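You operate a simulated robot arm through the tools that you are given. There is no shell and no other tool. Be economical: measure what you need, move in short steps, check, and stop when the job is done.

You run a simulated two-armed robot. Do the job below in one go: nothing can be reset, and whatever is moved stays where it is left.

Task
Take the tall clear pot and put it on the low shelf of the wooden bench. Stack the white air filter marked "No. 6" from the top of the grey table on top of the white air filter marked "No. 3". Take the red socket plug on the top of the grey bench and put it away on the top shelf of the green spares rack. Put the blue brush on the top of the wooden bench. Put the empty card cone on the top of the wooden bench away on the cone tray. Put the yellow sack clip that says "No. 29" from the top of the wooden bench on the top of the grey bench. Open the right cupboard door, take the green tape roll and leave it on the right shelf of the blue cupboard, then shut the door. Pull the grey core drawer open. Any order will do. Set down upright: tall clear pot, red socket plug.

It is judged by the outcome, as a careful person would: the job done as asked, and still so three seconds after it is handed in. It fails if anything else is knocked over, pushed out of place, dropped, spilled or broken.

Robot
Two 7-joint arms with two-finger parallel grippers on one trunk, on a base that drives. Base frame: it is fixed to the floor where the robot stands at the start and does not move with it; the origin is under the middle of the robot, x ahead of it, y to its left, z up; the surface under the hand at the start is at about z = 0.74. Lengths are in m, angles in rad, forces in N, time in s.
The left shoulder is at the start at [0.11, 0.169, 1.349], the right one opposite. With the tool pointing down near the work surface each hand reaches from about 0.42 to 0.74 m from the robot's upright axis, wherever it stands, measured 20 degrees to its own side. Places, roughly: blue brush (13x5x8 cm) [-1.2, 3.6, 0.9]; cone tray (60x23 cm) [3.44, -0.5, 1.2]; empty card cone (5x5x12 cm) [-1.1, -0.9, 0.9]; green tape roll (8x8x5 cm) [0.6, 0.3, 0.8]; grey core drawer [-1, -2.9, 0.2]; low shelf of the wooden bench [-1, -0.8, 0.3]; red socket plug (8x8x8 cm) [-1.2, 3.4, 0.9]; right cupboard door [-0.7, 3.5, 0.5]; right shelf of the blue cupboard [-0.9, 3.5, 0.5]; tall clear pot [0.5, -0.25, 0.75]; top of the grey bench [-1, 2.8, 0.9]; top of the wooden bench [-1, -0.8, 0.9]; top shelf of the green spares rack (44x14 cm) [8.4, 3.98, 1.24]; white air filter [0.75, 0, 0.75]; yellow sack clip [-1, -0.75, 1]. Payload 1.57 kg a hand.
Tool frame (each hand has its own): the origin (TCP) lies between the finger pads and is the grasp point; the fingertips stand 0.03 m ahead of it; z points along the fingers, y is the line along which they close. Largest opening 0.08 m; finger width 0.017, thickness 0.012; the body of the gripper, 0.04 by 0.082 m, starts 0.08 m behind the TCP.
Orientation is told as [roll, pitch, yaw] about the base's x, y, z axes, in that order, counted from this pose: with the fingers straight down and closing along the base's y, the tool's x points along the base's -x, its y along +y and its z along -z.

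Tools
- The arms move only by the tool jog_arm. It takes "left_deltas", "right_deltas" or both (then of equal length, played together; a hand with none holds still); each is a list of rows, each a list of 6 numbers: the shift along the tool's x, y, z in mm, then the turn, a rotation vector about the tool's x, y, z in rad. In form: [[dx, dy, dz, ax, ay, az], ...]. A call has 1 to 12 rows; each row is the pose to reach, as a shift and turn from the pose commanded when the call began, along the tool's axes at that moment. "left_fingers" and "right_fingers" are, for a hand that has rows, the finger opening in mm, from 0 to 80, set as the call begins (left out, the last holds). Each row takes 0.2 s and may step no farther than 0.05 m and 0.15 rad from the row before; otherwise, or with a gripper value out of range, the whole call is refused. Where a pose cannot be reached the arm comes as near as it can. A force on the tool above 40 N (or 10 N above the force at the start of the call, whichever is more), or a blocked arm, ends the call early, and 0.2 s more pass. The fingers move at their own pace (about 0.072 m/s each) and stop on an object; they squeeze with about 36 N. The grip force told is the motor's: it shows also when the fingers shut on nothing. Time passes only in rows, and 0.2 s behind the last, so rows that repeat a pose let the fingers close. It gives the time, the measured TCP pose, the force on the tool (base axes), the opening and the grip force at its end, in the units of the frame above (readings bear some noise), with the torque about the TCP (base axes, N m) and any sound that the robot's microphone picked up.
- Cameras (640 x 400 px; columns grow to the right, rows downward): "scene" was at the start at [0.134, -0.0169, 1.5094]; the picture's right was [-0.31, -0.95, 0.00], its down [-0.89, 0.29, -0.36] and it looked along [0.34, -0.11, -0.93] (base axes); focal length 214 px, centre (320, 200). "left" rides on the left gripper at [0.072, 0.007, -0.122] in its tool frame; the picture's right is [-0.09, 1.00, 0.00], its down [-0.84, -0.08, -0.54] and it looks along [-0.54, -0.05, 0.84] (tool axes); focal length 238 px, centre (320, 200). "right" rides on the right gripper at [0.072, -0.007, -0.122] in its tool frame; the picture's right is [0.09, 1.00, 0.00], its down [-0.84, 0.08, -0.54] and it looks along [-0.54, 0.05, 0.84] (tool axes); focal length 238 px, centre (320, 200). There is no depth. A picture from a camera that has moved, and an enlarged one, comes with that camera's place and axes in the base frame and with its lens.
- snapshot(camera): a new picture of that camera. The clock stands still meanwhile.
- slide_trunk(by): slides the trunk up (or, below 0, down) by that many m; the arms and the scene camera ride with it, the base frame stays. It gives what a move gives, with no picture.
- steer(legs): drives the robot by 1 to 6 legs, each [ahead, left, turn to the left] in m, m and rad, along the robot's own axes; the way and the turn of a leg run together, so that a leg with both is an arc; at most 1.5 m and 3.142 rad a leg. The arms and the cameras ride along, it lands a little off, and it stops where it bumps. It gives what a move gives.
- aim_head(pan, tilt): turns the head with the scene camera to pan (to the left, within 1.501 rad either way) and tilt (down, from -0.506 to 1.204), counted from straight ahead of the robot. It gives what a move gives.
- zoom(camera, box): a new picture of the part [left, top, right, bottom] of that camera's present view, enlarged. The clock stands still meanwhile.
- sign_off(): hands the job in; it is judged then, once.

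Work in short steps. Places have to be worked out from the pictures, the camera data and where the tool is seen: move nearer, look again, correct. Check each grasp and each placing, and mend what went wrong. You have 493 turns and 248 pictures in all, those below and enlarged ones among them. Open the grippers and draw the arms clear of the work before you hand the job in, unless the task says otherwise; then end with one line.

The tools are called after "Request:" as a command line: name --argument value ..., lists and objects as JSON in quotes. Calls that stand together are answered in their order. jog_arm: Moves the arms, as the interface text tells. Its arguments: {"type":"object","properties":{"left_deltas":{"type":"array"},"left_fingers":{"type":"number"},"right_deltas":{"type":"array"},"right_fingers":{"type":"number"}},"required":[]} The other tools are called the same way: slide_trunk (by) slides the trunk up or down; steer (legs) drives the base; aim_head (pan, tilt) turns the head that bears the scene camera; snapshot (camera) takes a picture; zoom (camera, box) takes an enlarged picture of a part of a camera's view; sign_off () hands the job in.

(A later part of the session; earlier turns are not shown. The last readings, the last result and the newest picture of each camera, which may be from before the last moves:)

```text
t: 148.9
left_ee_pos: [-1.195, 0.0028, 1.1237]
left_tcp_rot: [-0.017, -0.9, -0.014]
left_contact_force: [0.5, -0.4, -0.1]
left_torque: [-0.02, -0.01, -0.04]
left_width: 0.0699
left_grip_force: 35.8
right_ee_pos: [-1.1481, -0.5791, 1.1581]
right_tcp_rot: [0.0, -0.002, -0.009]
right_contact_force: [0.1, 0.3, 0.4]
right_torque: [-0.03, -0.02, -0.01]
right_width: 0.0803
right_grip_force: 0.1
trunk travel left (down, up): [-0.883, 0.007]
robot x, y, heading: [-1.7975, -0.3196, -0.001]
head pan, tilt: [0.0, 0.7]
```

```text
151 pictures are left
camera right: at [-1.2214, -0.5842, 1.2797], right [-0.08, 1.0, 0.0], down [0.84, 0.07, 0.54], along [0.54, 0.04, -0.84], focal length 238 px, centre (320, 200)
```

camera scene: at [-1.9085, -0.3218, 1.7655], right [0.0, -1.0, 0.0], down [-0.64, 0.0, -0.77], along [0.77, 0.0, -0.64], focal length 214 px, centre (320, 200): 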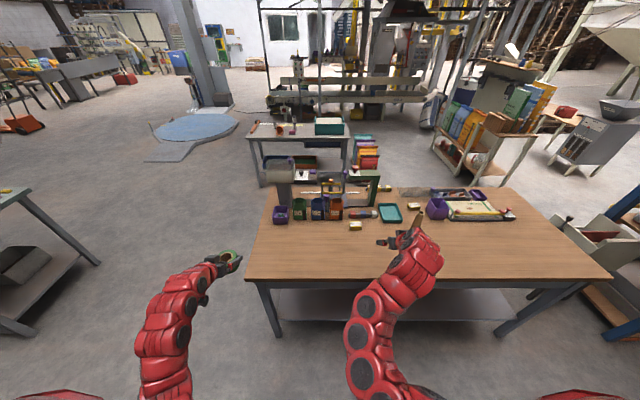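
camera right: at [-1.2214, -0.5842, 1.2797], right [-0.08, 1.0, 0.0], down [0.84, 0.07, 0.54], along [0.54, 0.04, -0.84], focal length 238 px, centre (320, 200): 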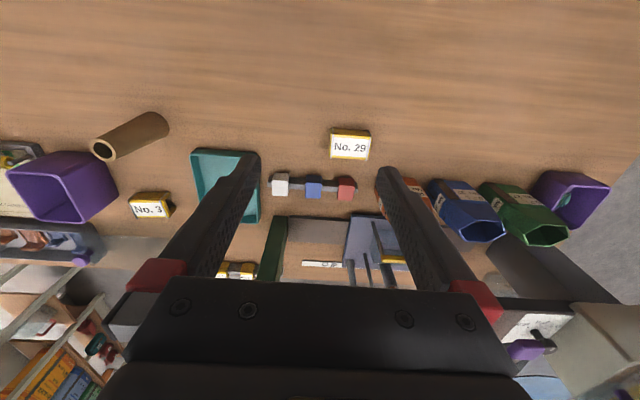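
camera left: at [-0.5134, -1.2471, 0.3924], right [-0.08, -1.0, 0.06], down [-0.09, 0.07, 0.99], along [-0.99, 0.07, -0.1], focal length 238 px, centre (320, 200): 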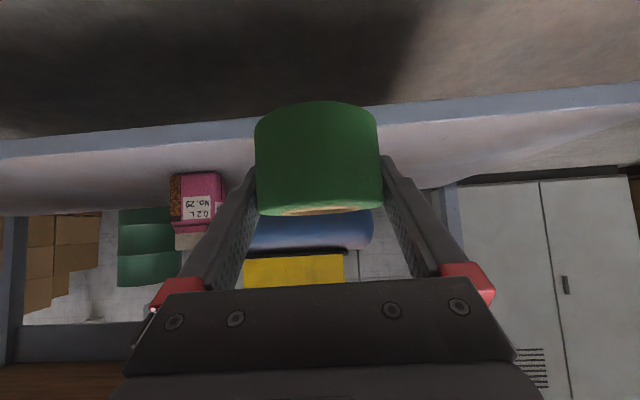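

Clip 29 at ≈(-1.083,-0.523). Move above it at z≈1.0.

Request:
jog_arm --right_deltas '[[-35, 28, 20, 0, 0, 0], [-68, 57, 50, 0, 0, 0], [-68, 57, 100, 0, 0, 0], [-68, 57, 148, 0, 0, 0], [-68, 57, 148, 0, 0, 0]]'

Request:
snapshot --camera "right"

Request:
snapshot --camera "scene"

```text
refused: row 2 steps farther than a row can; nothing moved
```

```text
150 pictures are left
camera right: at [-1.2214, -0.5842, 1.2797], right [-0.08, 1.0, 0.0], down [0.84, 0.07, 0.54], along [0.54, 0.04, -0.84], focal length 238 px, centre (320, 200)
```

right: 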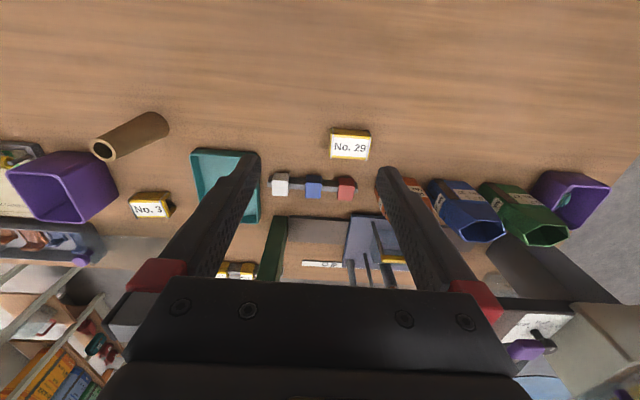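

```text
149 pictures are left
camera scene: at [-1.6348, -0.3215, 1.7656], right [0.0, -1.0, 0.0], down [-0.64, 0.0, -0.77], along [0.77, 0.0, -0.64], focal length 214 px, centre (320, 200)
```

scene: 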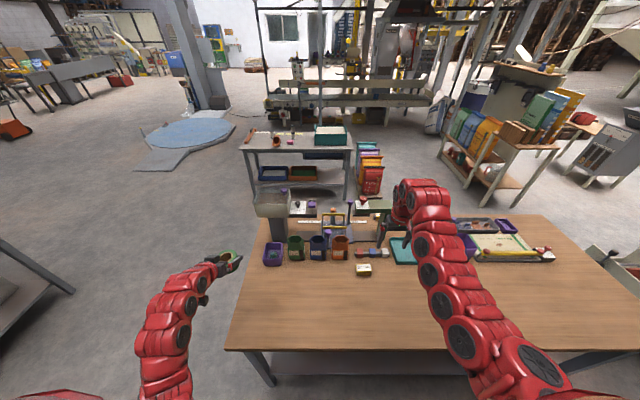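

Steps too long; repeat with smaller ones.

Request:
jog_arm --right_deltas '[[-30, 25, 20, 0, 0, 0], [-55, 45, 45, 0, 0, 0], [-68, 57, 75, 0, 0, 0], [-68, 57, 110, 0, 0, 0], [-68, 57, 148, 0, 0, 0], [-68, 57, 148, 0, 0, 0]]'

Request:
snapshot --camera "right"

```text
t: 150.3
left_ee_pos: [-1.1934, 0.0044, 1.1255]
left_tcp_rot: [-0.016, -0.899, -0.013]
left_contact_force: [-0.4, -0.2, -1.2]
left_torque: [0.01, -0.05, -0.04]
left_width: 0.0698
left_grip_force: 36.5
right_ee_pos: [-1.0982, -0.5226, 1.0163]
right_tcp_rot: [0.0, -0.001, -0.01]
right_contact_force: [0.8, -0.5, 0.7]
right_torque: [0.0, 0.02, 0.02]
right_width: 0.0798
right_grip_force: 0.1
right hand out of reach, approached as far as the arm can: row 4, 5, 6
trunk travel left (down, up): [-0.883, 0.007]
robot x, y, heading: [-1.7963, -0.3227, -0.003]
head pan, tilt: [0.0, 0.7]
```

```text
148 pictures are left
camera right: at [-1.1702, -0.5266, 1.1376], right [-0.08, 1.0, 0.0], down [0.84, 0.07, 0.54], along [0.54, 0.04, -0.84], focal length 238 px, centre (320, 200)
```

right: 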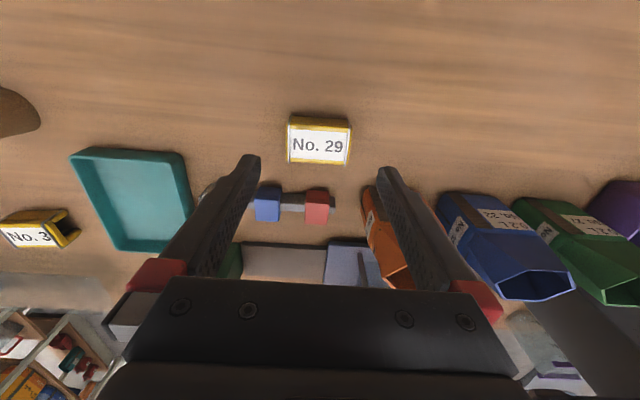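

Lower by trunk 0.085 (arm reach limit when high), shift +12 mm in x, then look.

Request:
slide_trunk --by -0.085

Request:
jog_arm --right_deltas '[[-12, 0, 0, 0, 0, 0], [-12, 0, 0, 0, 0, 0]]'

Request:
snapshot --camera "right"

```text
t: 151.5
left_ee_pos: [-1.1944, 0.002, 1.0391]
left_tcp_rot: [-0.017, -0.901, -0.014]
left_contact_force: [-1.0, -0.4, -1.5]
left_torque: [0.02, 0.02, -0.02]
left_width: 0.0697
left_grip_force: 36.3
right_ee_pos: [-1.0976, -0.5231, 0.9329]
right_tcp_rot: [-0.001, 0.001, -0.01]
right_contact_force: [-0.2, -0.5, 0.4]
right_torque: [0.0, 0.02, -0.02]
right_width: 0.0798
right_grip_force: 0.1
trunk travel left (down, up): [-0.798, 0.092]
robot x, y, heading: [-1.8002, -0.323, -0.002]
head pan, tilt: [0.0, 0.7]
```

```text
t: 152.1
left_ee_pos: [-1.194, 0.0034, 1.0396]
left_tcp_rot: [-0.015, -0.901, -0.014]
left_contact_force: [0.7, 0.3, -0.6]
left_torque: [-0.02, 0.0, 0.01]
left_width: 0.0699
left_grip_force: 36.3
right_ee_pos: [-1.0947, -0.5228, 0.9335]
right_tcp_rot: [0.003, 0.0, -0.01]
right_contact_force: [-0.3, 0.3, 0.6]
right_torque: [-0.04, -0.01, 0.0]
right_width: 0.0799
right_grip_force: 0.0
right hand out of reach, approached as far as the arm can: row 1, 2
trunk travel left (down, up): [-0.798, 0.092]
robot x, y, heading: [-1.8005, -0.3229, 0.001]
head pan, tilt: [0.0, 0.7]
```

```text
147 pictures are left
camera right: at [-1.1678, -0.5277, 1.0543], right [-0.08, 1.0, 0.0], down [0.84, 0.07, 0.54], along [0.54, 0.04, -0.84], focal length 238 px, centre (320, 200)
```

right: 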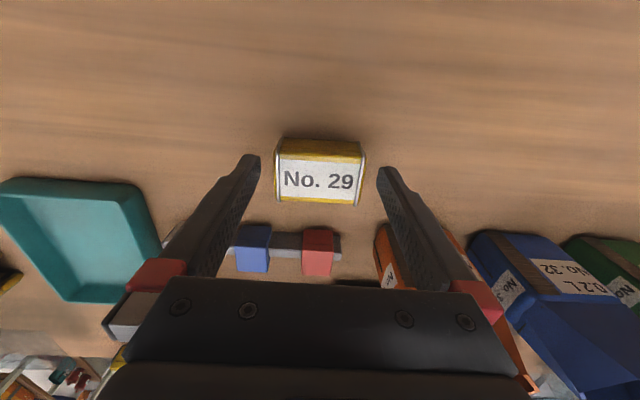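

Request:
steer --legs '[[0.018, 0, 0]]'

Request:
slide_trunk --by -0.03

Request:
snapshot --camera "right"

```text
t: 152.9
left_ee_pos: [-1.1798, 0.0037, 1.0413]
left_tcp_rot: [-0.017, -0.902, -0.015]
left_contact_force: [-1.6, -0.3, -0.6]
left_torque: [-0.02, -0.01, 0.01]
left_width: 0.0696
left_grip_force: 36.1
right_ee_pos: [-1.0799, -0.5237, 0.9378]
right_tcp_rot: [0.0, -0.005, -0.01]
right_contact_force: [-0.8, 0.4, 0.4]
right_torque: [-0.02, -0.03, -0.01]
right_width: 0.0797
right_grip_force: 0.0
trunk travel left (down, up): [-0.798, 0.092]
robot x, y, heading: [-1.7823, -0.3185, 0.001]
head pan, tilt: [0.0, 0.7]
```

```text
t: 153.7
left_ee_pos: [-1.1764, 0.0027, 1.01]
left_tcp_rot: [-0.017, -0.9, -0.015]
left_contact_force: [-0.1, -0.1, -0.8]
left_torque: [0.0, 0.01, -0.02]
left_width: 0.0698
left_grip_force: 36.1
right_ee_pos: [-1.0772, -0.5231, 0.903]
right_tcp_rot: [-0.001, 0.001, -0.011]
right_contact_force: [0.4, -0.1, 0.2]
right_torque: [-0.02, 0.0, 0.02]
right_width: 0.0802
right_grip_force: 0.1
trunk travel left (down, up): [-0.768, 0.122]
robot x, y, heading: [-1.7836, -0.3198, 0.001]
head pan, tilt: [0.0, 0.7]
```

```text
146 pictures are left
camera right: at [-1.1495, -0.5271, 1.0239], right [-0.08, 1.0, 0.0], down [0.84, 0.07, 0.54], along [0.54, 0.04, -0.84], focal length 238 px, centre (320, 200)
```

right: 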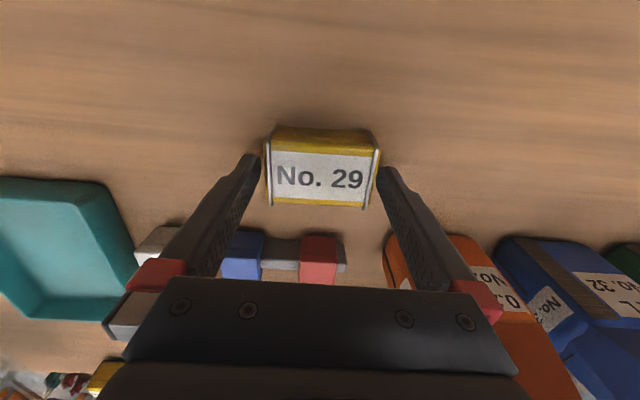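

Request:
jog_arm --right_deltas '[[0, 0.5, 3, 0, 0, 0], [0, 0.5, 6, 0, 0, 0], [0, 0.5, 9, 0, 0, 0], [0, 0.5, 9, 0, 0, 0]]'

Request:
snapshot --camera "right"

```text
t: 154.7
left_ee_pos: [-1.1766, 0.0038, 1.0094]
left_tcp_rot: [-0.018, -0.9, -0.013]
left_contact_force: [0.5, 0.0, -0.7]
left_torque: [-0.02, 0.02, 0.0]
left_width: 0.0696
left_grip_force: 36.1
right_ee_pos: [-1.0788, -0.5219, 0.8981]
right_tcp_rot: [0.001, 0.0, -0.009]
right_contact_force: [0.6, -0.2, -1.3]
right_torque: [0.01, -0.03, 0.01]
right_width: 0.0798
right_grip_force: 0.1
right hand out of reach, approached as far as the arm can: row 3, 4
trunk travel left (down, up): [-0.768, 0.122]
robot x, y, heading: [-1.7769, -0.3218, 0.005]
head pan, tilt: [0.0, 0.7]
```

```text
145 pictures are left
camera right: at [-1.1512, -0.5264, 1.0183], right [-0.08, 1.0, 0.0], down [0.84, 0.07, 0.54], along [0.54, 0.04, -0.84], focal length 238 px, centre (320, 200)
```

right: 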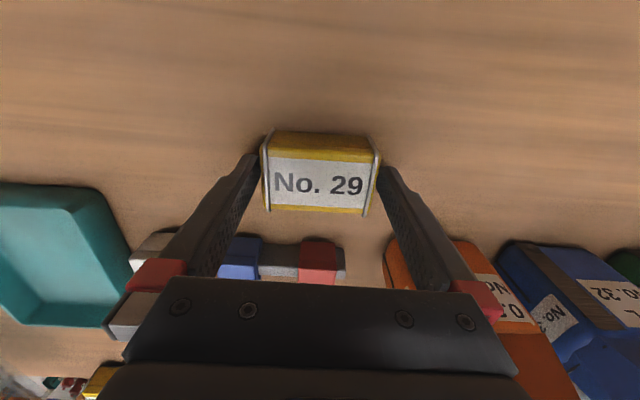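

Request:
slide_trunk --by -0.008

Request:
jog_arm --right_deltas '[[0, 0, 0, 0, 0, 0], [0, 0, 0, 0, 0, 0], [0, 0, 0, 0, 0, 0]]' --right_fingers 50

Request:
snapshot --camera "right"

```text
t: 155.2
left_ee_pos: [-1.1757, 0.0035, 1.0019]
left_tcp_rot: [-0.018, -0.901, -0.014]
left_contact_force: [0.4, -0.1, -1.1]
left_torque: [0.03, 0.0, -0.02]
left_width: 0.0696
left_grip_force: 35.9
right_ee_pos: [-1.0787, -0.5219, 0.8902]
right_tcp_rot: [0.0, -0.001, -0.012]
right_contact_force: [-3.3, 0.8, 3.3]
right_torque: [-0.11, 0.12, -0.1]
right_width: 0.0796
right_grip_force: 0.0
trunk travel left (down, up): [-0.76, 0.13]
robot x, y, heading: [-1.7807, -0.321, -0.001]
head pan, tilt: [0.0, 0.7]
```

```text
t: 156.0
left_ee_pos: [-1.1761, 0.0037, 1.0008]
left_tcp_rot: [-0.017, -0.902, -0.014]
left_contact_force: [0.4, -0.7, -0.2]
left_torque: [-0.02, -0.02, 0.0]
left_width: 0.0699
left_grip_force: 35.8
right_ee_pos: [-1.0798, -0.5223, 0.8897]
right_tcp_rot: [0.002, -0.002, -0.01]
right_contact_force: [0.8, -1.8, 3.2]
right_torque: [-0.17, 0.01, 0.05]
right_width: 0.069
right_grip_force: 35.8
trunk travel left (down, up): [-0.76, 0.13]
robot x, y, heading: [-1.7799, -0.3212, -0.005]
head pan, tilt: [0.0, 0.7]
```

```text
144 pictures are left
camera right: at [-1.1515, -0.5268, 1.0107], right [-0.08, 1.0, 0.0], down [0.84, 0.07, 0.54], along [0.54, 0.04, -0.84], focal length 238 px, centre (320, 200)
```

right: 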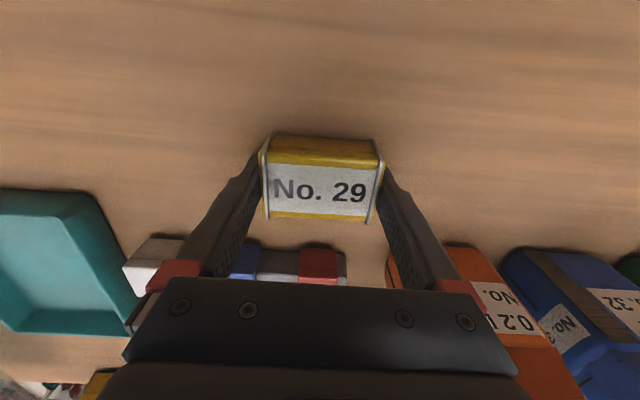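

Clip gripped (69 mm); bench top is z≈0.86. Raise the trunk and check.

Request:
slide_trunk --by 0.13

Request:
snapshot --camera "right"

Request:
snapshot --camera "left"

```text
t: 157.6
left_ee_pos: [-1.1767, 0.0041, 1.1309]
left_tcp_rot: [-0.018, -0.9, -0.015]
left_contact_force: [0.8, -0.4, -0.9]
left_torque: [0.04, -0.02, 0.02]
left_width: 0.0696
left_grip_force: 35.9
right_ee_pos: [-1.0783, -0.5235, 1.0202]
right_tcp_rot: [0.0, 0.001, -0.011]
right_contact_force: [0.4, 0.0, 0.0]
right_torque: [0.02, 0.03, 0.02]
right_width: 0.069
right_grip_force: 35.7
trunk travel left (down, up): [-0.89, 0.0]
robot x, y, heading: [-1.7849, -0.3258, -0.001]
head pan, tilt: [0.0, 0.7]
```

```text
143 pictures are left
camera right: at [-1.1512, -0.5265, 1.1402], right [-0.08, 1.0, 0.0], down [0.84, 0.07, 0.54], along [0.54, 0.04, -0.84], focal length 238 px, centre (320, 200)
```

right: 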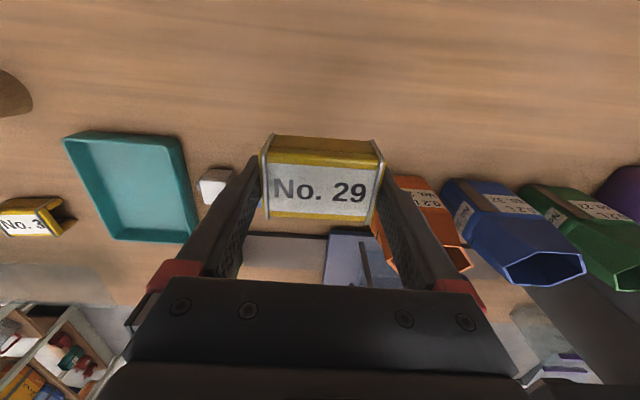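

```text
142 pictures are left
camera left: at [-1.3165, 0.0142, 1.1495], right [0.08, 0.99, 0.06], down [0.09, -0.07, 0.99], along [0.99, -0.08, -0.1], focal length 238 px, centre (320, 200)
```

left: 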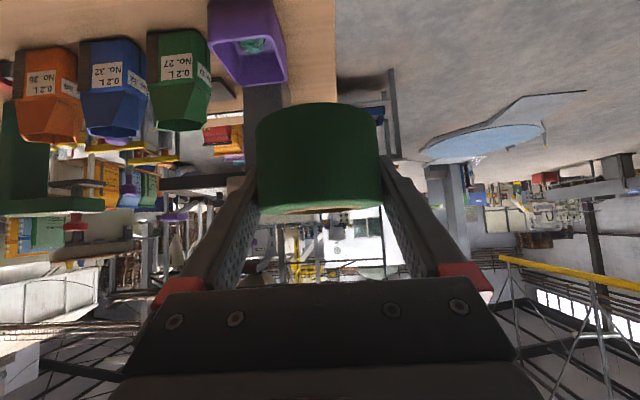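

Secure. Back out, drive round to the front of the grey bench.

Request:
steer --legs '[[-0.35, 0, 0], [0, 1.2, 0], [1.1, 0, 0], [1.1, 0, 0], [0, 0, 1.57], [0, 0, 1.57]]'

Request:
aim_head --pan -0.8 --tilt 0.5

Request:
snapshot --camera "scene"

```text
t: 183.8
left_ee_pos: [-0.5119, 0.6169, 1.1312]
left_tcp_rot: [-0.016, -0.901, -3.118]
left_contact_force: [0.6, -0.2, -0.1]
left_torque: [-0.02, 0.01, 0.06]
left_width: 0.069
left_grip_force: 36.5
right_ee_pos: [-0.6291, 1.1369, 1.0194]
right_tcp_rot: [0.001, 0.0, -3.115]
right_contact_force: [0.6, 1.0, -0.5]
right_torque: [0.01, 0.0, -0.01]
right_width: 0.0691
right_grip_force: 35.9
trunk travel left (down, up): [-0.89, 0.0]
robot x, y, heading: [0.0804, 0.9649, -3.104]
head pan, tilt: [0.0, 0.7]
```

```text
t: 185.0
left_ee_pos: [-0.511, 0.6161, 1.1308]
left_tcp_rot: [-0.019, -0.9, -3.116]
left_contact_force: [0.2, 0.4, -1.4]
left_torque: [-0.02, 0.02, -0.01]
left_width: 0.0693
left_grip_force: 35.8
right_ee_pos: [-0.6296, 1.1374, 1.0194]
right_tcp_rot: [0.0, 0.001, -3.113]
right_contact_force: [-0.3, -1.1, -0.3]
right_torque: [0.0, 0.04, 0.0]
right_width: 0.0693
right_grip_force: 35.9
trunk travel left (down, up): [-0.89, 0.0]
robot x, y, heading: [0.0793, 0.9673, -3.102]
head pan, tilt: [-0.799, 0.499]
```

```text
141 pictures are left
camera scene: at [-0.0646, 1.0238, 1.7901], right [0.69, 0.72, 0.0], down [0.35, -0.33, -0.88], along [-0.64, 0.61, -0.48], focal length 214 px, centre (320, 200)
```

scene: 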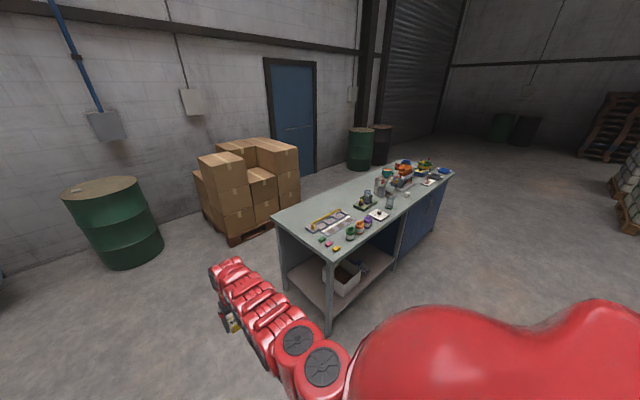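

Request:
steer --legs '[[0, 0, -0.037], [0, -0.9, 0], [0, -0.9, 0]]'

Request:
aim_head --pan -0.2 --tilt 0.7

Request:
snapshot --camera "scene"

```text
t: 194.4
left_ee_pos: [-0.5316, 2.418, 1.1306]
left_tcp_rot: [-0.017, -0.901, -3.142]
left_contact_force: [-0.1, -0.2, -0.4]
left_torque: [-0.01, -0.01, 0.03]
left_width: 0.0688
left_grip_force: 35.7
right_ee_pos: [-0.6362, 2.9424, 1.0202]
right_tcp_rot: [0.002, -0.001, -3.138]
right_contact_force: [0.4, 0.3, -0.6]
right_torque: [0.0, -0.01, -0.04]
right_width: 0.0689
right_grip_force: 36.1
trunk travel left (down, up): [-0.89, 0.0]
robot x, y, heading: [0.0709, 2.7475, -3.128]
head pan, tilt: [-0.799, 0.499]
```

```text
t: 195.4
left_ee_pos: [-0.5313, 2.4177, 1.1308]
left_tcp_rot: [-0.017, -0.9, -3.143]
left_contact_force: [0.2, -1.0, -0.9]
left_torque: [0.03, -0.02, -0.02]
left_width: 0.0691
left_grip_force: 35.8
right_ee_pos: [-0.6365, 2.9414, 1.02]
right_tcp_rot: [0.0, -0.001, -3.138]
right_contact_force: [0.5, -0.6, -0.8]
right_torque: [-0.03, 0.02, 0.04]
right_width: 0.069
right_grip_force: 36.0
trunk travel left (down, up): [-0.89, 0.0]
robot x, y, heading: [0.0717, 2.7528, -3.129]
head pan, tilt: [-0.201, 0.7]
```

```text
140 pictures are left
camera scene: at [-0.0943, 2.7668, 1.7724], right [0.19, 0.98, 0.0], down [0.63, -0.12, -0.77], along [-0.75, 0.14, -0.64], focal length 214 px, centre (320, 200)
```

scene: 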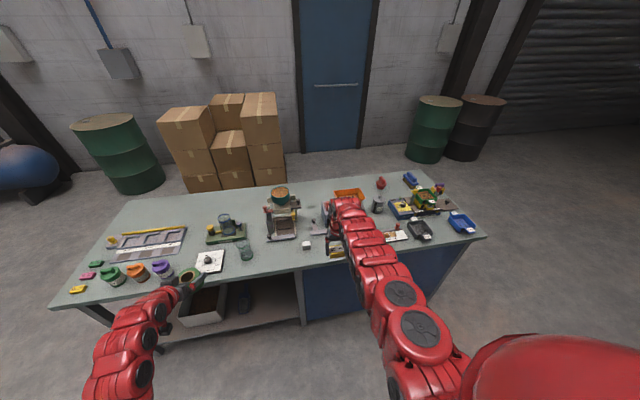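

Request:
zoom --camera "scene" --box '[320, 160, 500, 270]'

Request:
zoom --camera "scene" --box '[190, 170, 370, 280]'

```text
3.56 times, centred on (410, 215) of scene
camera zoom: at [-0.0943, 2.7668, 1.7724], right [0.19, 0.98, 0.0], down [0.63, -0.12, -0.77], along [-0.75, 0.14, -0.64], focal length 763 px, centre (0, 147)
```

zoom: 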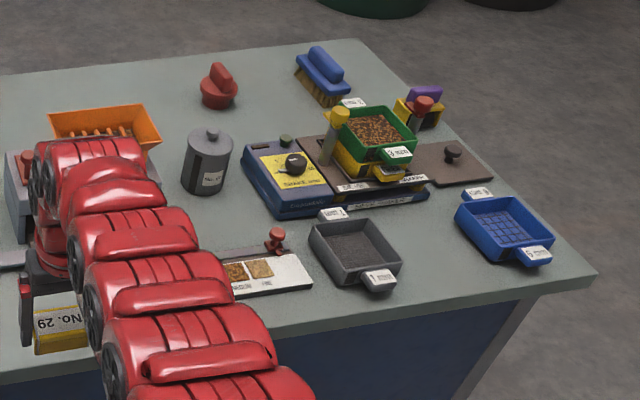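

```text
3.56 times, centred on (280, 225) of scene
camera zoom: at [-0.0943, 2.7668, 1.7724], right [0.19, 0.98, 0.0], down [0.63, -0.12, -0.77], along [-0.75, 0.14, -0.64], focal length 763 px, centre (462, 111)
```

zoom: 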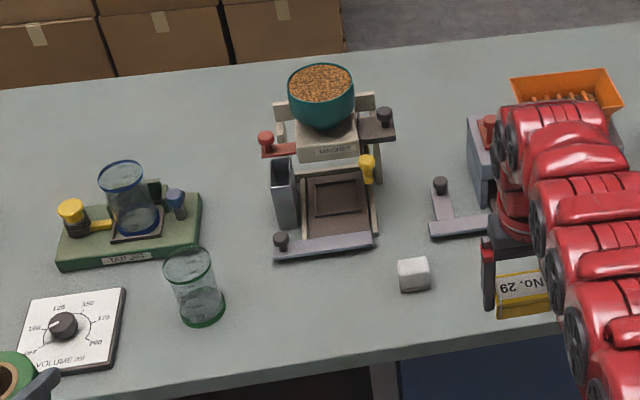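

Free patch on the grey bench front at ≈(-0.74,2.68), between beaker and white cube. Move the robot there (left 0.26, ahead 0.10) and look.

Request:
steer --legs '[[0, 0.26, -0.01], [0.09, 0, 0]]'

Request:
snapshot --camera "right"

Request:
snapshot --camera "scene"

```text
t: 197.9
left_ee_pos: [-0.6197, 2.1629, 1.1305]
left_tcp_rot: [-0.018, -0.901, 3.138]
left_contact_force: [0.2, 0.1, -0.5]
left_torque: [-0.01, 0.01, 0.0]
left_width: 0.069
left_grip_force: 35.7
right_ee_pos: [-0.7215, 2.6873, 1.0211]
right_tcp_rot: [0.001, -0.002, 3.139]
right_contact_force: [0.6, 0.8, -0.7]
right_torque: [0.01, 0.0, -0.01]
right_width: 0.069
right_grip_force: 35.7
trunk travel left (down, up): [-0.89, 0.0]
robot x, y, heading: [-0.0152, 2.4943, -3.137]
head pan, tilt: [-0.201, 0.7]
```

```text
137 pictures are left
camera right: at [-0.6502, 2.6953, 1.1413], right [0.09, -1.0, 0.0], down [-0.84, -0.08, 0.54], along [-0.54, -0.05, -0.84], focal length 238 px, centre (320, 200)
```

right: 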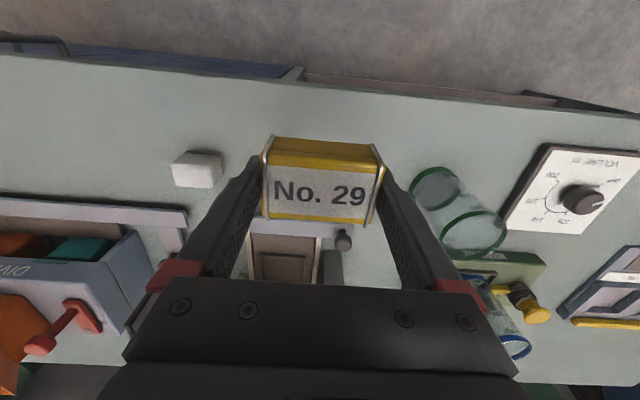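

```text
136 pictures are left
camera scene: at [-0.1794, 2.5091, 1.7726], right [0.19, 0.98, 0.0], down [0.63, -0.12, -0.77], along [-0.75, 0.15, -0.64], focal length 214 px, centre (320, 200)
```

scene: 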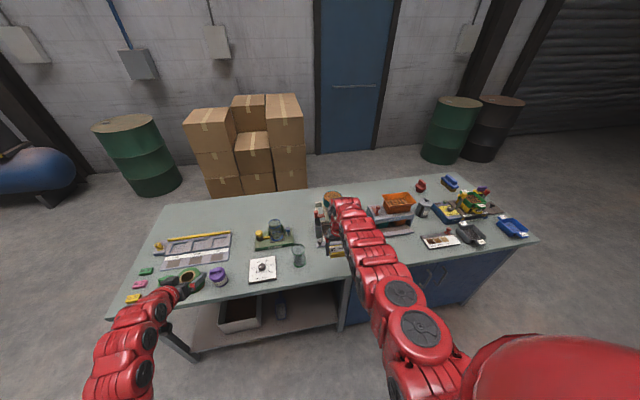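

Patch is clear. Lower with the trunk in steps until contact.

Request:
slide_trunk --by -0.1

Request:
snapshot --camera "right"

Request:
snapshot --camera "left"

```text
t: 199.3
left_ee_pos: [-0.6204, 2.1635, 1.0314]
left_tcp_rot: [-0.014, -0.901, 3.135]
left_contact_force: [0.9, -0.3, -1.0]
left_torque: [0.01, 0.04, -0.02]
left_width: 0.0688
left_grip_force: 36.4
right_ee_pos: [-0.7218, 2.6869, 0.9195]
right_tcp_rot: [-0.001, 0.001, 3.14]
right_contact_force: [0.7, -0.4, -0.8]
right_torque: [-0.02, -0.01, 0.02]
right_width: 0.069
right_grip_force: 36.2
trunk travel left (down, up): [-0.79, 0.1]
robot x, y, heading: [-0.0191, 2.492, -3.133]
head pan, tilt: [-0.201, 0.7]
```

```text
135 pictures are left
camera right: at [-0.6514, 2.6959, 1.0403], right [0.09, -1.0, 0.0], down [-0.84, -0.08, 0.54], along [-0.54, -0.05, -0.84], focal length 238 px, centre (320, 200)
```

right: 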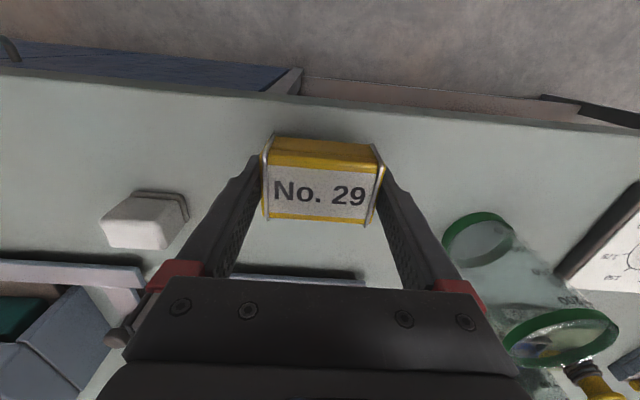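

```text
134 pictures are left
camera left: at [-0.48, 2.1539, 1.0496], right [-0.08, -1.0, 0.06], down [-0.09, 0.07, 0.99], along [-0.99, 0.07, -0.1], focal length 238 px, centre (320, 200)
```

left: 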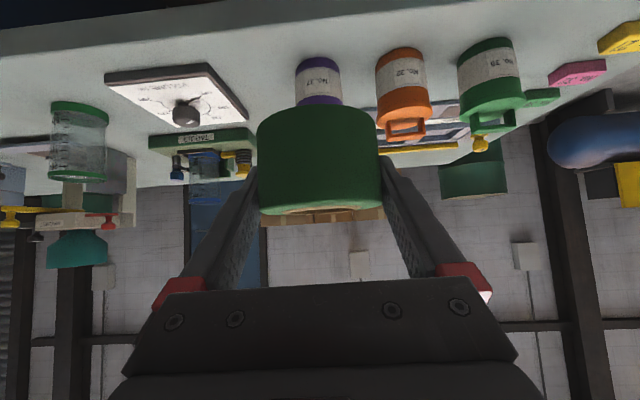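

Request:
slide_trunk --by -0.018

Request:
slide_trunk --by -0.006

Request:
slide_trunk --by -0.005

```text
t: 199.9
left_ee_pos: [-0.6199, 2.1633, 1.0124]
left_tcp_rot: [-0.016, -0.901, 3.137]
left_contact_force: [-0.5, -0.4, -0.2]
left_torque: [-0.04, 0.01, 0.01]
left_width: 0.0689
left_grip_force: 36.1
right_ee_pos: [-0.7221, 2.6879, 0.9016]
right_tcp_rot: [0.0, 0.0, 3.138]
right_contact_force: [0.1, 0.1, 0.2]
right_torque: [0.01, 0.02, 0.0]
right_width: 0.069
right_grip_force: 35.8
trunk travel left (down, up): [-0.772, 0.118]
robot x, y, heading: [-0.0151, 2.4944, -3.135]
head pan, tilt: [-0.201, 0.7]
```

```text
t: 200.5
left_ee_pos: [-0.6192, 2.1633, 1.0077]
left_tcp_rot: [-0.018, -0.9, 3.138]
left_contact_force: [0.0, 1.2, -0.6]
left_torque: [-0.04, -0.02, 0.01]
left_width: 0.0689
left_grip_force: 36.0
right_ee_pos: [-0.7213, 2.6886, 0.8951]
right_tcp_rot: [0.0, 0.0, 3.141]
right_contact_force: [1.0, -1.1, 0.0]
right_torque: [0.04, 0.01, -0.04]
right_width: 0.0688
right_grip_force: 36.2
trunk travel left (down, up): [-0.766, 0.124]
robot x, y, heading: [-0.0187, 2.4962, -3.132]
head pan, tilt: [-0.201, 0.7]
```

```text
t: 201.0
left_ee_pos: [-0.619, 2.164, 1.0021]
left_tcp_rot: [-0.016, -0.902, 3.138]
left_contact_force: [0.0, -0.2, -0.3]
left_torque: [-0.01, -0.05, -0.01]
left_width: 0.0688
left_grip_force: 36.5
right_ee_pos: [-0.7222, 2.6879, 0.8903]
right_tcp_rot: [0.0, 0.001, 3.14]
right_contact_force: [0.1, 0.0, -1.3]
right_torque: [-0.01, -0.02, -0.03]
right_width: 0.069
right_grip_force: 35.8
trunk travel left (down, up): [-0.761, 0.129]
robot x, y, heading: [-0.0174, 2.4939, -3.133]
head pan, tilt: [-0.201, 0.7]
```

Request:
slide_trunk --by -0.005

Request:
snapshot --camera "right"

```text
t: 201.5
left_ee_pos: [-0.6178, 2.1628, 0.999]
left_tcp_rot: [-0.018, -0.901, 3.135]
left_contact_force: [0.1, 0.0, -1.3]
left_torque: [-0.01, 0.02, 0.0]
left_width: 0.0689
left_grip_force: 35.9
right_ee_pos: [-0.7212, 2.6873, 0.8899]
right_tcp_rot: [0.001, -0.007, 3.141]
right_contact_force: [0.2, 2.9, 27.0]
right_torque: [-0.41, -0.35, 0.16]
right_width: 0.0689
right_grip_force: 36.4
trunk travel left (down, up): [-0.756, 0.134]
robot x, y, heading: [-0.018, 2.4918, -3.133]
head pan, tilt: [-0.201, 0.7]
```

```text
133 pictures are left
camera right: at [-0.6501, 2.6957, 1.0102], right [0.09, -1.0, 0.0], down [-0.83, -0.08, 0.55], along [-0.55, -0.05, -0.84], focal length 238 px, centre (320, 200)
```

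right: 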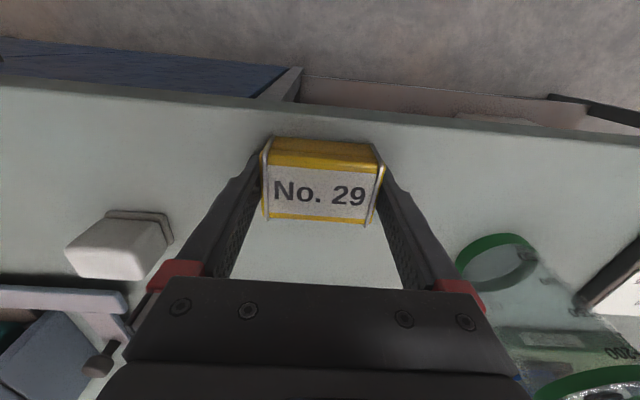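

Contact (27 N). Ease up 3 mm, open, then rise.

Request:
slide_trunk --by 0.004

Request:
jog_arm --right_deltas '[[0, 0, 0, 0, 0, 0], [0, 0, 0, 0, 0, 0], [0, 0, 0, 0, 0, 0]]' --right_fingers 80

Request:
slide_trunk --by 0.13

Request:
snapshot --camera "right"

```text
t: 202.1
left_ee_pos: [-0.6187, 2.1629, 1.0008]
left_tcp_rot: [-0.02, -0.901, 3.135]
left_contact_force: [-0.4, 0.4, -0.1]
left_torque: [0.03, 0.01, 0.0]
left_width: 0.0692
left_grip_force: 35.5
right_ee_pos: [-0.7216, 2.6876, 0.89]
right_tcp_rot: [0.0, -0.002, 3.14]
right_contact_force: [-5.1, 2.0, 11.4]
right_torque: [0.34, 0.17, 0.15]
right_width: 0.0692
right_grip_force: 36.2
trunk travel left (down, up): [-0.76, 0.13]
robot x, y, heading: [-0.0195, 2.4922, -3.129]
head pan, tilt: [-0.201, 0.7]
```

```text
t: 202.9
left_ee_pos: [-0.6187, 2.1618, 1.0001]
left_tcp_rot: [-0.02, -0.9, 3.138]
left_contact_force: [-0.1, -0.1, -1.1]
left_torque: [0.01, 0.0, -0.03]
left_width: 0.0692
left_grip_force: 35.6
right_ee_pos: [-0.7212, 2.689, 0.8906]
right_tcp_rot: [-0.001, -0.001, 3.137]
right_contact_force: [-1.0, 0.9, 8.5]
right_torque: [-0.44, 0.12, 0.07]
right_width: 0.0795
right_grip_force: 0.7
trunk travel left (down, up): [-0.76, 0.13]
robot x, y, heading: [-0.0182, 2.495, -3.134]
head pan, tilt: [-0.201, 0.7]
```

```text
t: 204.4
left_ee_pos: [-0.6199, 2.1638, 1.1309]
left_tcp_rot: [-0.018, -0.901, 3.137]
left_contact_force: [-0.3, -0.5, -1.0]
left_torque: [-0.01, -0.03, -0.01]
left_width: 0.069
left_grip_force: 36.1
right_ee_pos: [-0.7225, 2.687, 1.019]
right_tcp_rot: [0.0, 0.0, 3.141]
right_contact_force: [0.7, -0.5, 0.5]
right_torque: [-0.01, 0.01, 0.02]
right_width: 0.0798
right_grip_force: 0.2
trunk travel left (down, up): [-0.89, 0.0]
robot x, y, heading: [-0.0223, 2.4973, -3.138]
head pan, tilt: [-0.201, 0.7]
```

```text
132 pictures are left
camera right: at [-0.6514, 2.6956, 1.1403], right [0.09, -1.0, 0.0], down [-0.84, -0.08, 0.54], along [-0.54, -0.05, -0.84], focal length 238 px, centre (320, 200)
```

right: 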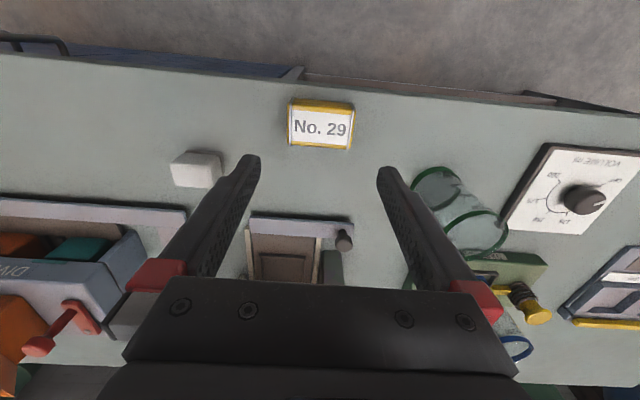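

Clip 29 is on the grey bench. Next the cupboard: back off, move to face it and lower the trunk to look.

Request:
steer --legs '[[-0.5, 0, 0], [0, -0.8, 0]]'

Request:
slide_trunk --by -0.4

Request:
aim_head --pan 0 --tilt 0.5

Request:
snapshot --camera "scene"

```text
t: 211.3
left_ee_pos: [-0.1336, 2.9807, 1.1313]
left_tcp_rot: [-0.018, -0.9, -3.138]
left_contact_force: [0.8, 0.9, -1.0]
left_torque: [-0.04, -0.01, 0.03]
left_width: 0.0689
left_grip_force: 35.5
right_ee_pos: [-0.2401, 3.5037, 1.0198]
right_tcp_rot: [0.0, 0.001, -3.135]
right_contact_force: [0.2, -0.7, -0.4]
right_torque: [0.01, -0.01, 0.0]
right_width: 0.0799
right_grip_force: 0.1
trunk travel left (down, up): [-0.89, 0.0]
robot x, y, heading: [0.4666, 3.3164, -3.124]
head pan, tilt: [-0.201, 0.7]
```

```text
t: 215.2
left_ee_pos: [-0.1331, 2.9816, 0.7309]
left_tcp_rot: [-0.016, -0.9, -3.137]
left_contact_force: [-0.6, 0.3, 0.0]
left_torque: [0.02, -0.04, 0.0]
left_width: 0.0692
left_grip_force: 35.8
right_ee_pos: [-0.2403, 3.5043, 0.6197]
right_tcp_rot: [-0.001, 0.001, -3.134]
right_contact_force: [0.1, -0.5, -0.1]
right_torque: [0.0, -0.02, -0.02]
right_width: 0.0803
right_grip_force: 0.0
trunk travel left (down, up): [-0.49, 0.4]
robot x, y, heading: [0.4631, 3.3169, -3.125]
head pan, tilt: [-0.201, 0.7]
```

```text
t: 215.9
left_ee_pos: [-0.132, 2.981, 0.7316]
left_tcp_rot: [-0.017, -0.901, -3.138]
left_contact_force: [0.9, 0.2, -1.1]
left_torque: [-0.05, 0.01, -0.02]
left_width: 0.0689
left_grip_force: 35.7
right_ee_pos: [-0.2403, 3.5052, 0.6203]
right_tcp_rot: [0.0, 0.0, -3.135]
right_contact_force: [0.0, -0.1, -0.8]
right_torque: [-0.01, 0.0, 0.03]
right_width: 0.0799
right_grip_force: 0.0
trunk travel left (down, up): [-0.49, 0.4]
robot x, y, heading: [0.4674, 3.3193, -3.131]
head pan, tilt: [0.0, 0.499]
```

```text
131 pictures are left
camera scene: at [0.2953, 3.3145, 1.3901], right [-0.02, 1.0, 0.0], down [0.48, 0.01, -0.88], along [-0.88, -0.01, -0.48], focal length 214 px, centre (320, 200)
```

scene: 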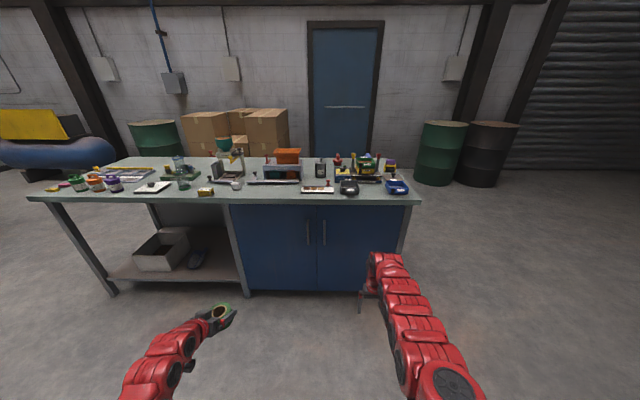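

Request:
zoom --camera "scene" --box '[220, 180, 430, 310]'

```text
3.05 times, centred on (325, 245) of scene
camera zoom: at [0.2953, 3.3145, 1.3901], right [-0.02, 1.0, 0.0], down [0.48, 0.01, -0.88], along [-0.88, -0.01, -0.48], focal length 654 px, centre (305, 63)
```

zoom: 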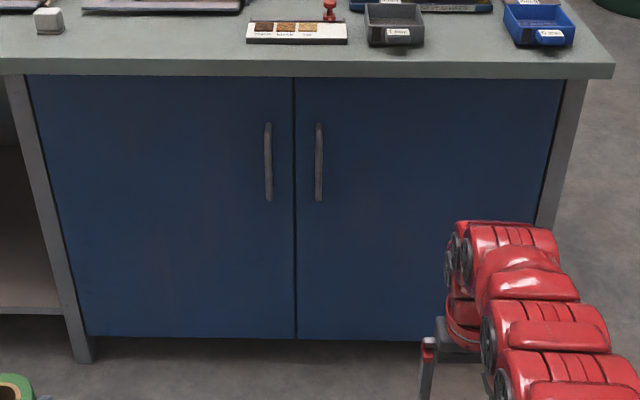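

Right door: vertical handle at ≈(-0.66, 3.33, z 0.58–0.75), hinge at y≈3.76. I pitch the right hand to horizontal for pulling the handle.

Request:
jog_arm --right_deltas '[[0, 0, 0, 0, -0.14, 0], [0, 0, 0, 0, -0.28, 0], [0, 0, 0, 0, -0.42, 0], [0, 0, 0, 0, -0.56, 0], [0, 0, 0, 0, -0.7, 0], [0, 0, 0, 0, -0.84, 0], [0, 0, 0, 0, -0.98, 0], [0, 0, 0, 0, -1.12, 0], [0, 0, 0, 0, -1.26, 0], [0, 0, 0, 0, -1.4, 0], [0, 0, 0, 0, -1.54, 0], [0, 0, 0, 0, -1.54, 0]]'

Request:
snapshot --camera "right"

```text
t: 218.5
left_ee_pos: [-0.1329, 2.9809, 0.7307]
left_tcp_rot: [-0.016, -0.901, -3.139]
left_contact_force: [0.0, 0.4, -0.8]
left_torque: [0.0, 0.05, -0.01]
left_width: 0.0692
left_grip_force: 36.4
right_ee_pos: [-0.2608, 3.5444, 0.6443]
right_tcp_rot: [0.004, -1.537, -3.13]
right_contact_force: [0.0, -0.7, -0.1]
right_torque: [-0.04, -0.02, 0.01]
right_width: 0.0799
right_grip_force: 0.0
right hand out of reach, approached as far as the arm can: row 5, 6, 7, 8, 9, 10, 11, 12
trunk travel left (down, up): [-0.49, 0.4]
robot x, y, heading: [0.4649, 3.3153, -3.127]
head pan, tilt: [0.0, 0.499]
```

```text
129 pictures are left
camera right: at [-0.1371, 3.5552, 0.5764], right [0.02, -1.0, -0.09], down [0.52, -0.07, 0.85], along [-0.86, -0.06, 0.51], focal length 238 px, centre (320, 200)
```

right: 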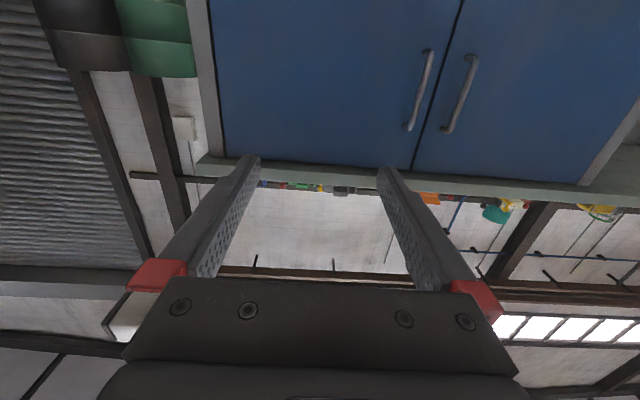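

Request:
steer --legs '[[0, 0.2, -0.012], [0.3, 0, 0]]'

Request:
snapshot --camera "right"

Request:
snapshot --camera "scene"

```text
t: 221.8
left_ee_pos: [-0.4355, 2.7819, 0.7303]
left_tcp_rot: [-0.018, -0.899, 3.137]
left_contact_force: [-0.4, -0.6, -1.4]
left_torque: [0.03, -0.04, 0.01]
left_width: 0.0689
left_grip_force: 36.1
right_ee_pos: [-0.5581, 3.3474, 0.6443]
right_tcp_rot: [0.025, -1.536, 3.124]
right_contact_force: [-0.3, 0.9, 0.2]
right_torque: [0.07, 0.0, -0.01]
right_width: 0.08
right_grip_force: 0.0
trunk travel left (down, up): [-0.49, 0.4]
robot x, y, heading: [0.1699, 3.1111, -3.126]
head pan, tilt: [0.0, 0.499]
```

```text
128 pictures are left
camera right: at [-0.434, 3.3562, 0.5757], right [0.01, -1.0, -0.09], down [0.51, -0.07, 0.86], along [-0.86, -0.06, 0.51], focal length 238 px, centre (320, 200)
```

right: 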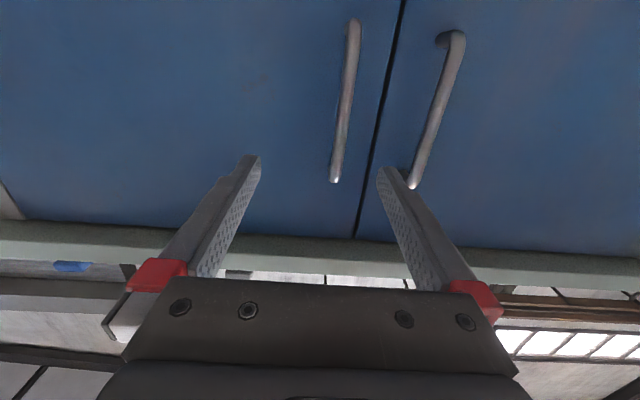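

```text
127 pictures are left
camera scene: at [-0.0045, 3.1115, 1.39], right [-0.01, 1.0, 0.0], down [0.48, 0.0, -0.88], along [-0.88, -0.01, -0.48], focal length 214 px, centre (320, 200)
```

scene: 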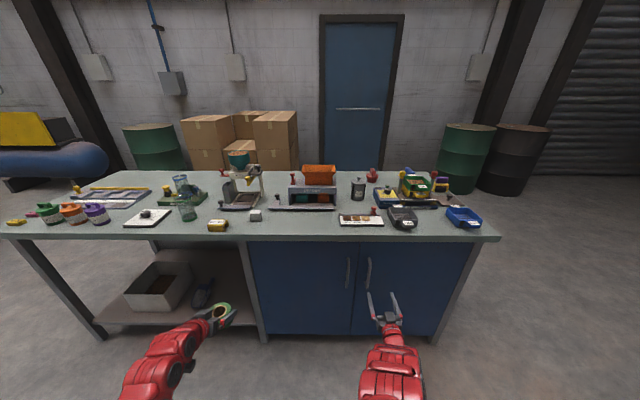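

Handle at y≈3.33, z≈0.55–0.68. Shift 16 mm toward it, 15 mm down, then advance 70 mm.

Request:
jog_arm --right_deltas '[[8, 8, 0, 0, 0, 0], [15, 16, 0, 0, 0, 0], [15, 16, 25, 0, 0, 0], [15, 16, 50, 0, 0, 0], [15, 16, 70, 0, 0, 0], [15, 16, 70, 0, 0, 0]]'

Request:
snapshot --camera "right"

```text
t: 223.2
left_ee_pos: [-0.4338, 2.781, 0.7303]
left_tcp_rot: [-0.02, -0.899, 3.138]
left_contact_force: [-0.3, 0.1, -1.1]
left_torque: [-0.01, 0.02, 0.01]
left_width: 0.0689
left_grip_force: 35.8
right_ee_pos: [-0.6098, 3.3541, 0.6521]
right_tcp_rot: [-0.004, -1.535, -3.132]
right_contact_force: [-0.2, 0.0, 0.3]
right_torque: [-0.01, -0.02, -0.01]
right_width: 0.0803
right_grip_force: 0.1
right hand out of reach, approached as far as the arm can: row 1, 2, 3, 4, 5, 6
trunk travel left (down, up): [-0.49, 0.4]
robot x, y, heading: [0.165, 3.1106, -3.133]
head pan, tilt: [0.0, 0.499]
```

```text
126 pictures are left
camera right: at [-0.4871, 3.363, 0.584], right [0.01, -1.0, -0.09], down [0.51, -0.07, 0.85], along [-0.86, -0.06, 0.51], focal length 238 px, centre (320, 200)
```

right: 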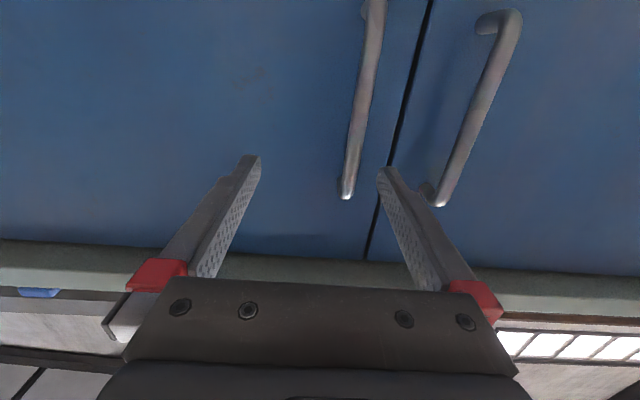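

The arm is at a limit here (hand low relative to shoulder). I raise the arm 0.16 and lower the trunk 0.19 for better posture.

Request:
jog_arm --right_deltas '[[-40, 0, -10, 0, 0, 0], [-80, 0, -20, 0, 0, 0], [-120, 0, -30, 0, 0, 0], [-160, 0, -30, 0, 0, 0], [-160, 0, -30, 0, 0, 0]]'

Request:
slide_trunk --by -0.19

Request:
snapshot --camera "right"

```text
t: 224.4
left_ee_pos: [-0.4353, 2.7816, 0.7312]
left_tcp_rot: [-0.017, -0.899, 3.135]
left_contact_force: [-0.1, -0.4, -0.9]
left_torque: [0.0, -0.02, 0.01]
left_width: 0.0689
left_grip_force: 35.7
right_ee_pos: [-0.6295, 3.3629, 0.7682]
right_tcp_rot: [0.015, -1.535, 3.133]
right_contact_force: [-0.7, 0.0, -0.3]
right_torque: [0.01, -0.01, 0.02]
right_width: 0.0802
right_grip_force: 0.1
right hand out of reach, approached as far as the arm can: row 2, 3, 4, 5
trunk travel left (down, up): [-0.49, 0.4]
robot x, y, heading: [0.172, 3.1116, -3.133]
head pan, tilt: [0.0, 0.499]
```

```text
t: 226.4
left_ee_pos: [-0.4335, 2.7816, 0.5408]
left_tcp_rot: [-0.018, -0.901, 3.136]
left_contact_force: [1.0, -0.9, -0.8]
left_torque: [0.01, -0.02, 0.03]
left_width: 0.069
left_grip_force: 35.7
right_ee_pos: [-0.6307, 3.3625, 0.5783]
right_tcp_rot: [0.025, -1.536, 3.123]
right_contact_force: [0.1, -0.4, -0.4]
right_torque: [0.02, 0.02, 0.01]
right_width: 0.0802
right_grip_force: 0.1
trunk travel left (down, up): [-0.3, 0.59]
robot x, y, heading: [0.1684, 3.1118, -3.138]
head pan, tilt: [0.0, 0.499]
```

```text
125 pictures are left
camera right: at [-0.5057, 3.3725, 0.5096], right [0.01, -1.0, -0.09], down [0.51, -0.07, 0.85], along [-0.86, -0.06, 0.51], focal length 238 px, centre (320, 200)
```

right: 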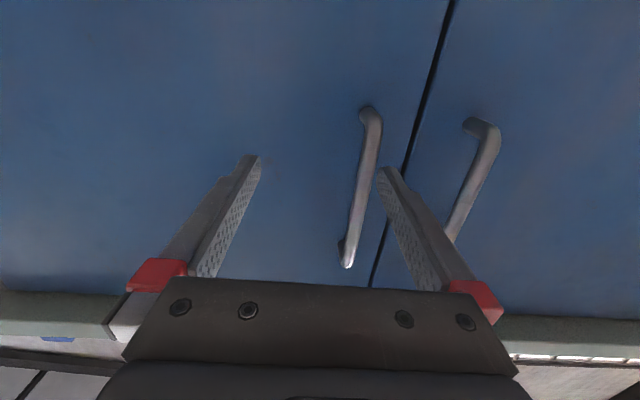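

Handle is between the fingers but off-centre (y≈3.335 vs hand 3.362). Shift the robot 27 mm left and 20 mm ahead, then close.

Request:
steer --legs '[[0, 0.027, 0], [0.018, 0, 0]]'

Request:
snapshot --camera "right"

```text
t: 227.7
left_ee_pos: [-0.4526, 2.7552, 0.5411]
left_tcp_rot: [-0.017, -0.901, 3.135]
left_contact_force: [-0.3, 0.6, -0.7]
left_torque: [-0.03, 0.01, 0.0]
left_width: 0.0691
left_grip_force: 35.7
right_ee_pos: [-0.6468, 3.3361, 0.577]
right_tcp_rot: [0.021, -1.537, 3.126]
right_contact_force: [0.4, -0.5, -0.3]
right_torque: [0.03, 0.04, 0.01]
right_width: 0.0801
right_grip_force: 0.0
trunk travel left (down, up): [-0.3, 0.59]
robot x, y, heading: [0.1473, 3.0791, -3.131]
head pan, tilt: [0.0, 0.499]
```

```text
124 pictures are left
camera right: at [-0.5235, 3.3453, 0.509], right [0.01, -1.0, -0.09], down [0.51, -0.07, 0.86], along [-0.86, -0.06, 0.51], focal length 238 px, centre (320, 200)
```

right: 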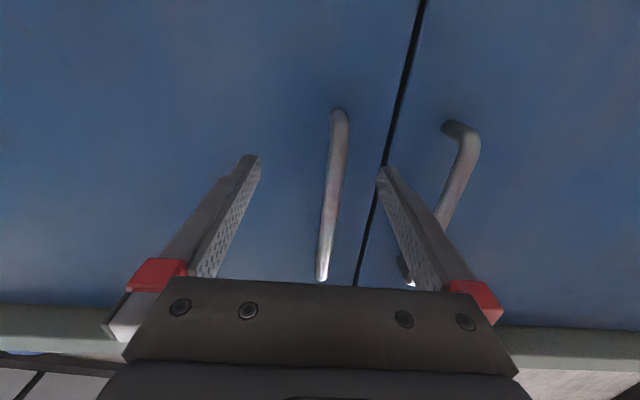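

Request:
jog_arm --right_deltas '[[0, 0, 0, 0, 0, 0], [0, 0, 0, 0, 0, 0], [0, 0, 0, 0, 0, 0], [0, 0, 0, 0, 0, 0], [0, 0, 0, 0, 0, 0]]' --right_fingers 0

Request:
snapshot --camera "right"

```text
t: 228.8
left_ee_pos: [-0.4528, 2.7543, 0.5416]
left_tcp_rot: [-0.018, -0.9, 3.137]
left_contact_force: [-0.7, 0.1, -0.3]
left_torque: [0.01, 0.0, 0.02]
left_width: 0.0692
left_grip_force: 35.6
right_ee_pos: [-0.6479, 3.3368, 0.5779]
right_tcp_rot: [0.023, -1.536, 3.125]
right_contact_force: [0.1, 0.6, 0.2]
right_torque: [0.02, 0.02, -0.01]
right_width: 0.0002
right_grip_force: 21.7
trunk travel left (down, up): [-0.3, 0.59]
robot x, y, heading: [0.147, 3.0834, -3.133]
head pan, tilt: [0.0, 0.499]
```

```text
123 pictures are left
camera right: at [-0.5232, 3.3454, 0.5095], right [0.01, -1.0, -0.09], down [0.51, -0.07, 0.85], along [-0.86, -0.06, 0.51], focal length 238 px, centre (320, 200)
```

right: 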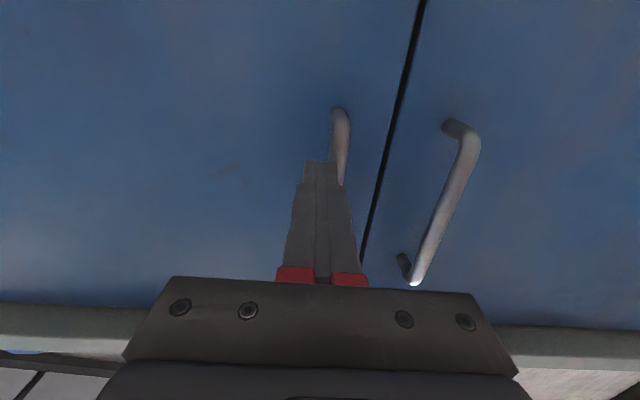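

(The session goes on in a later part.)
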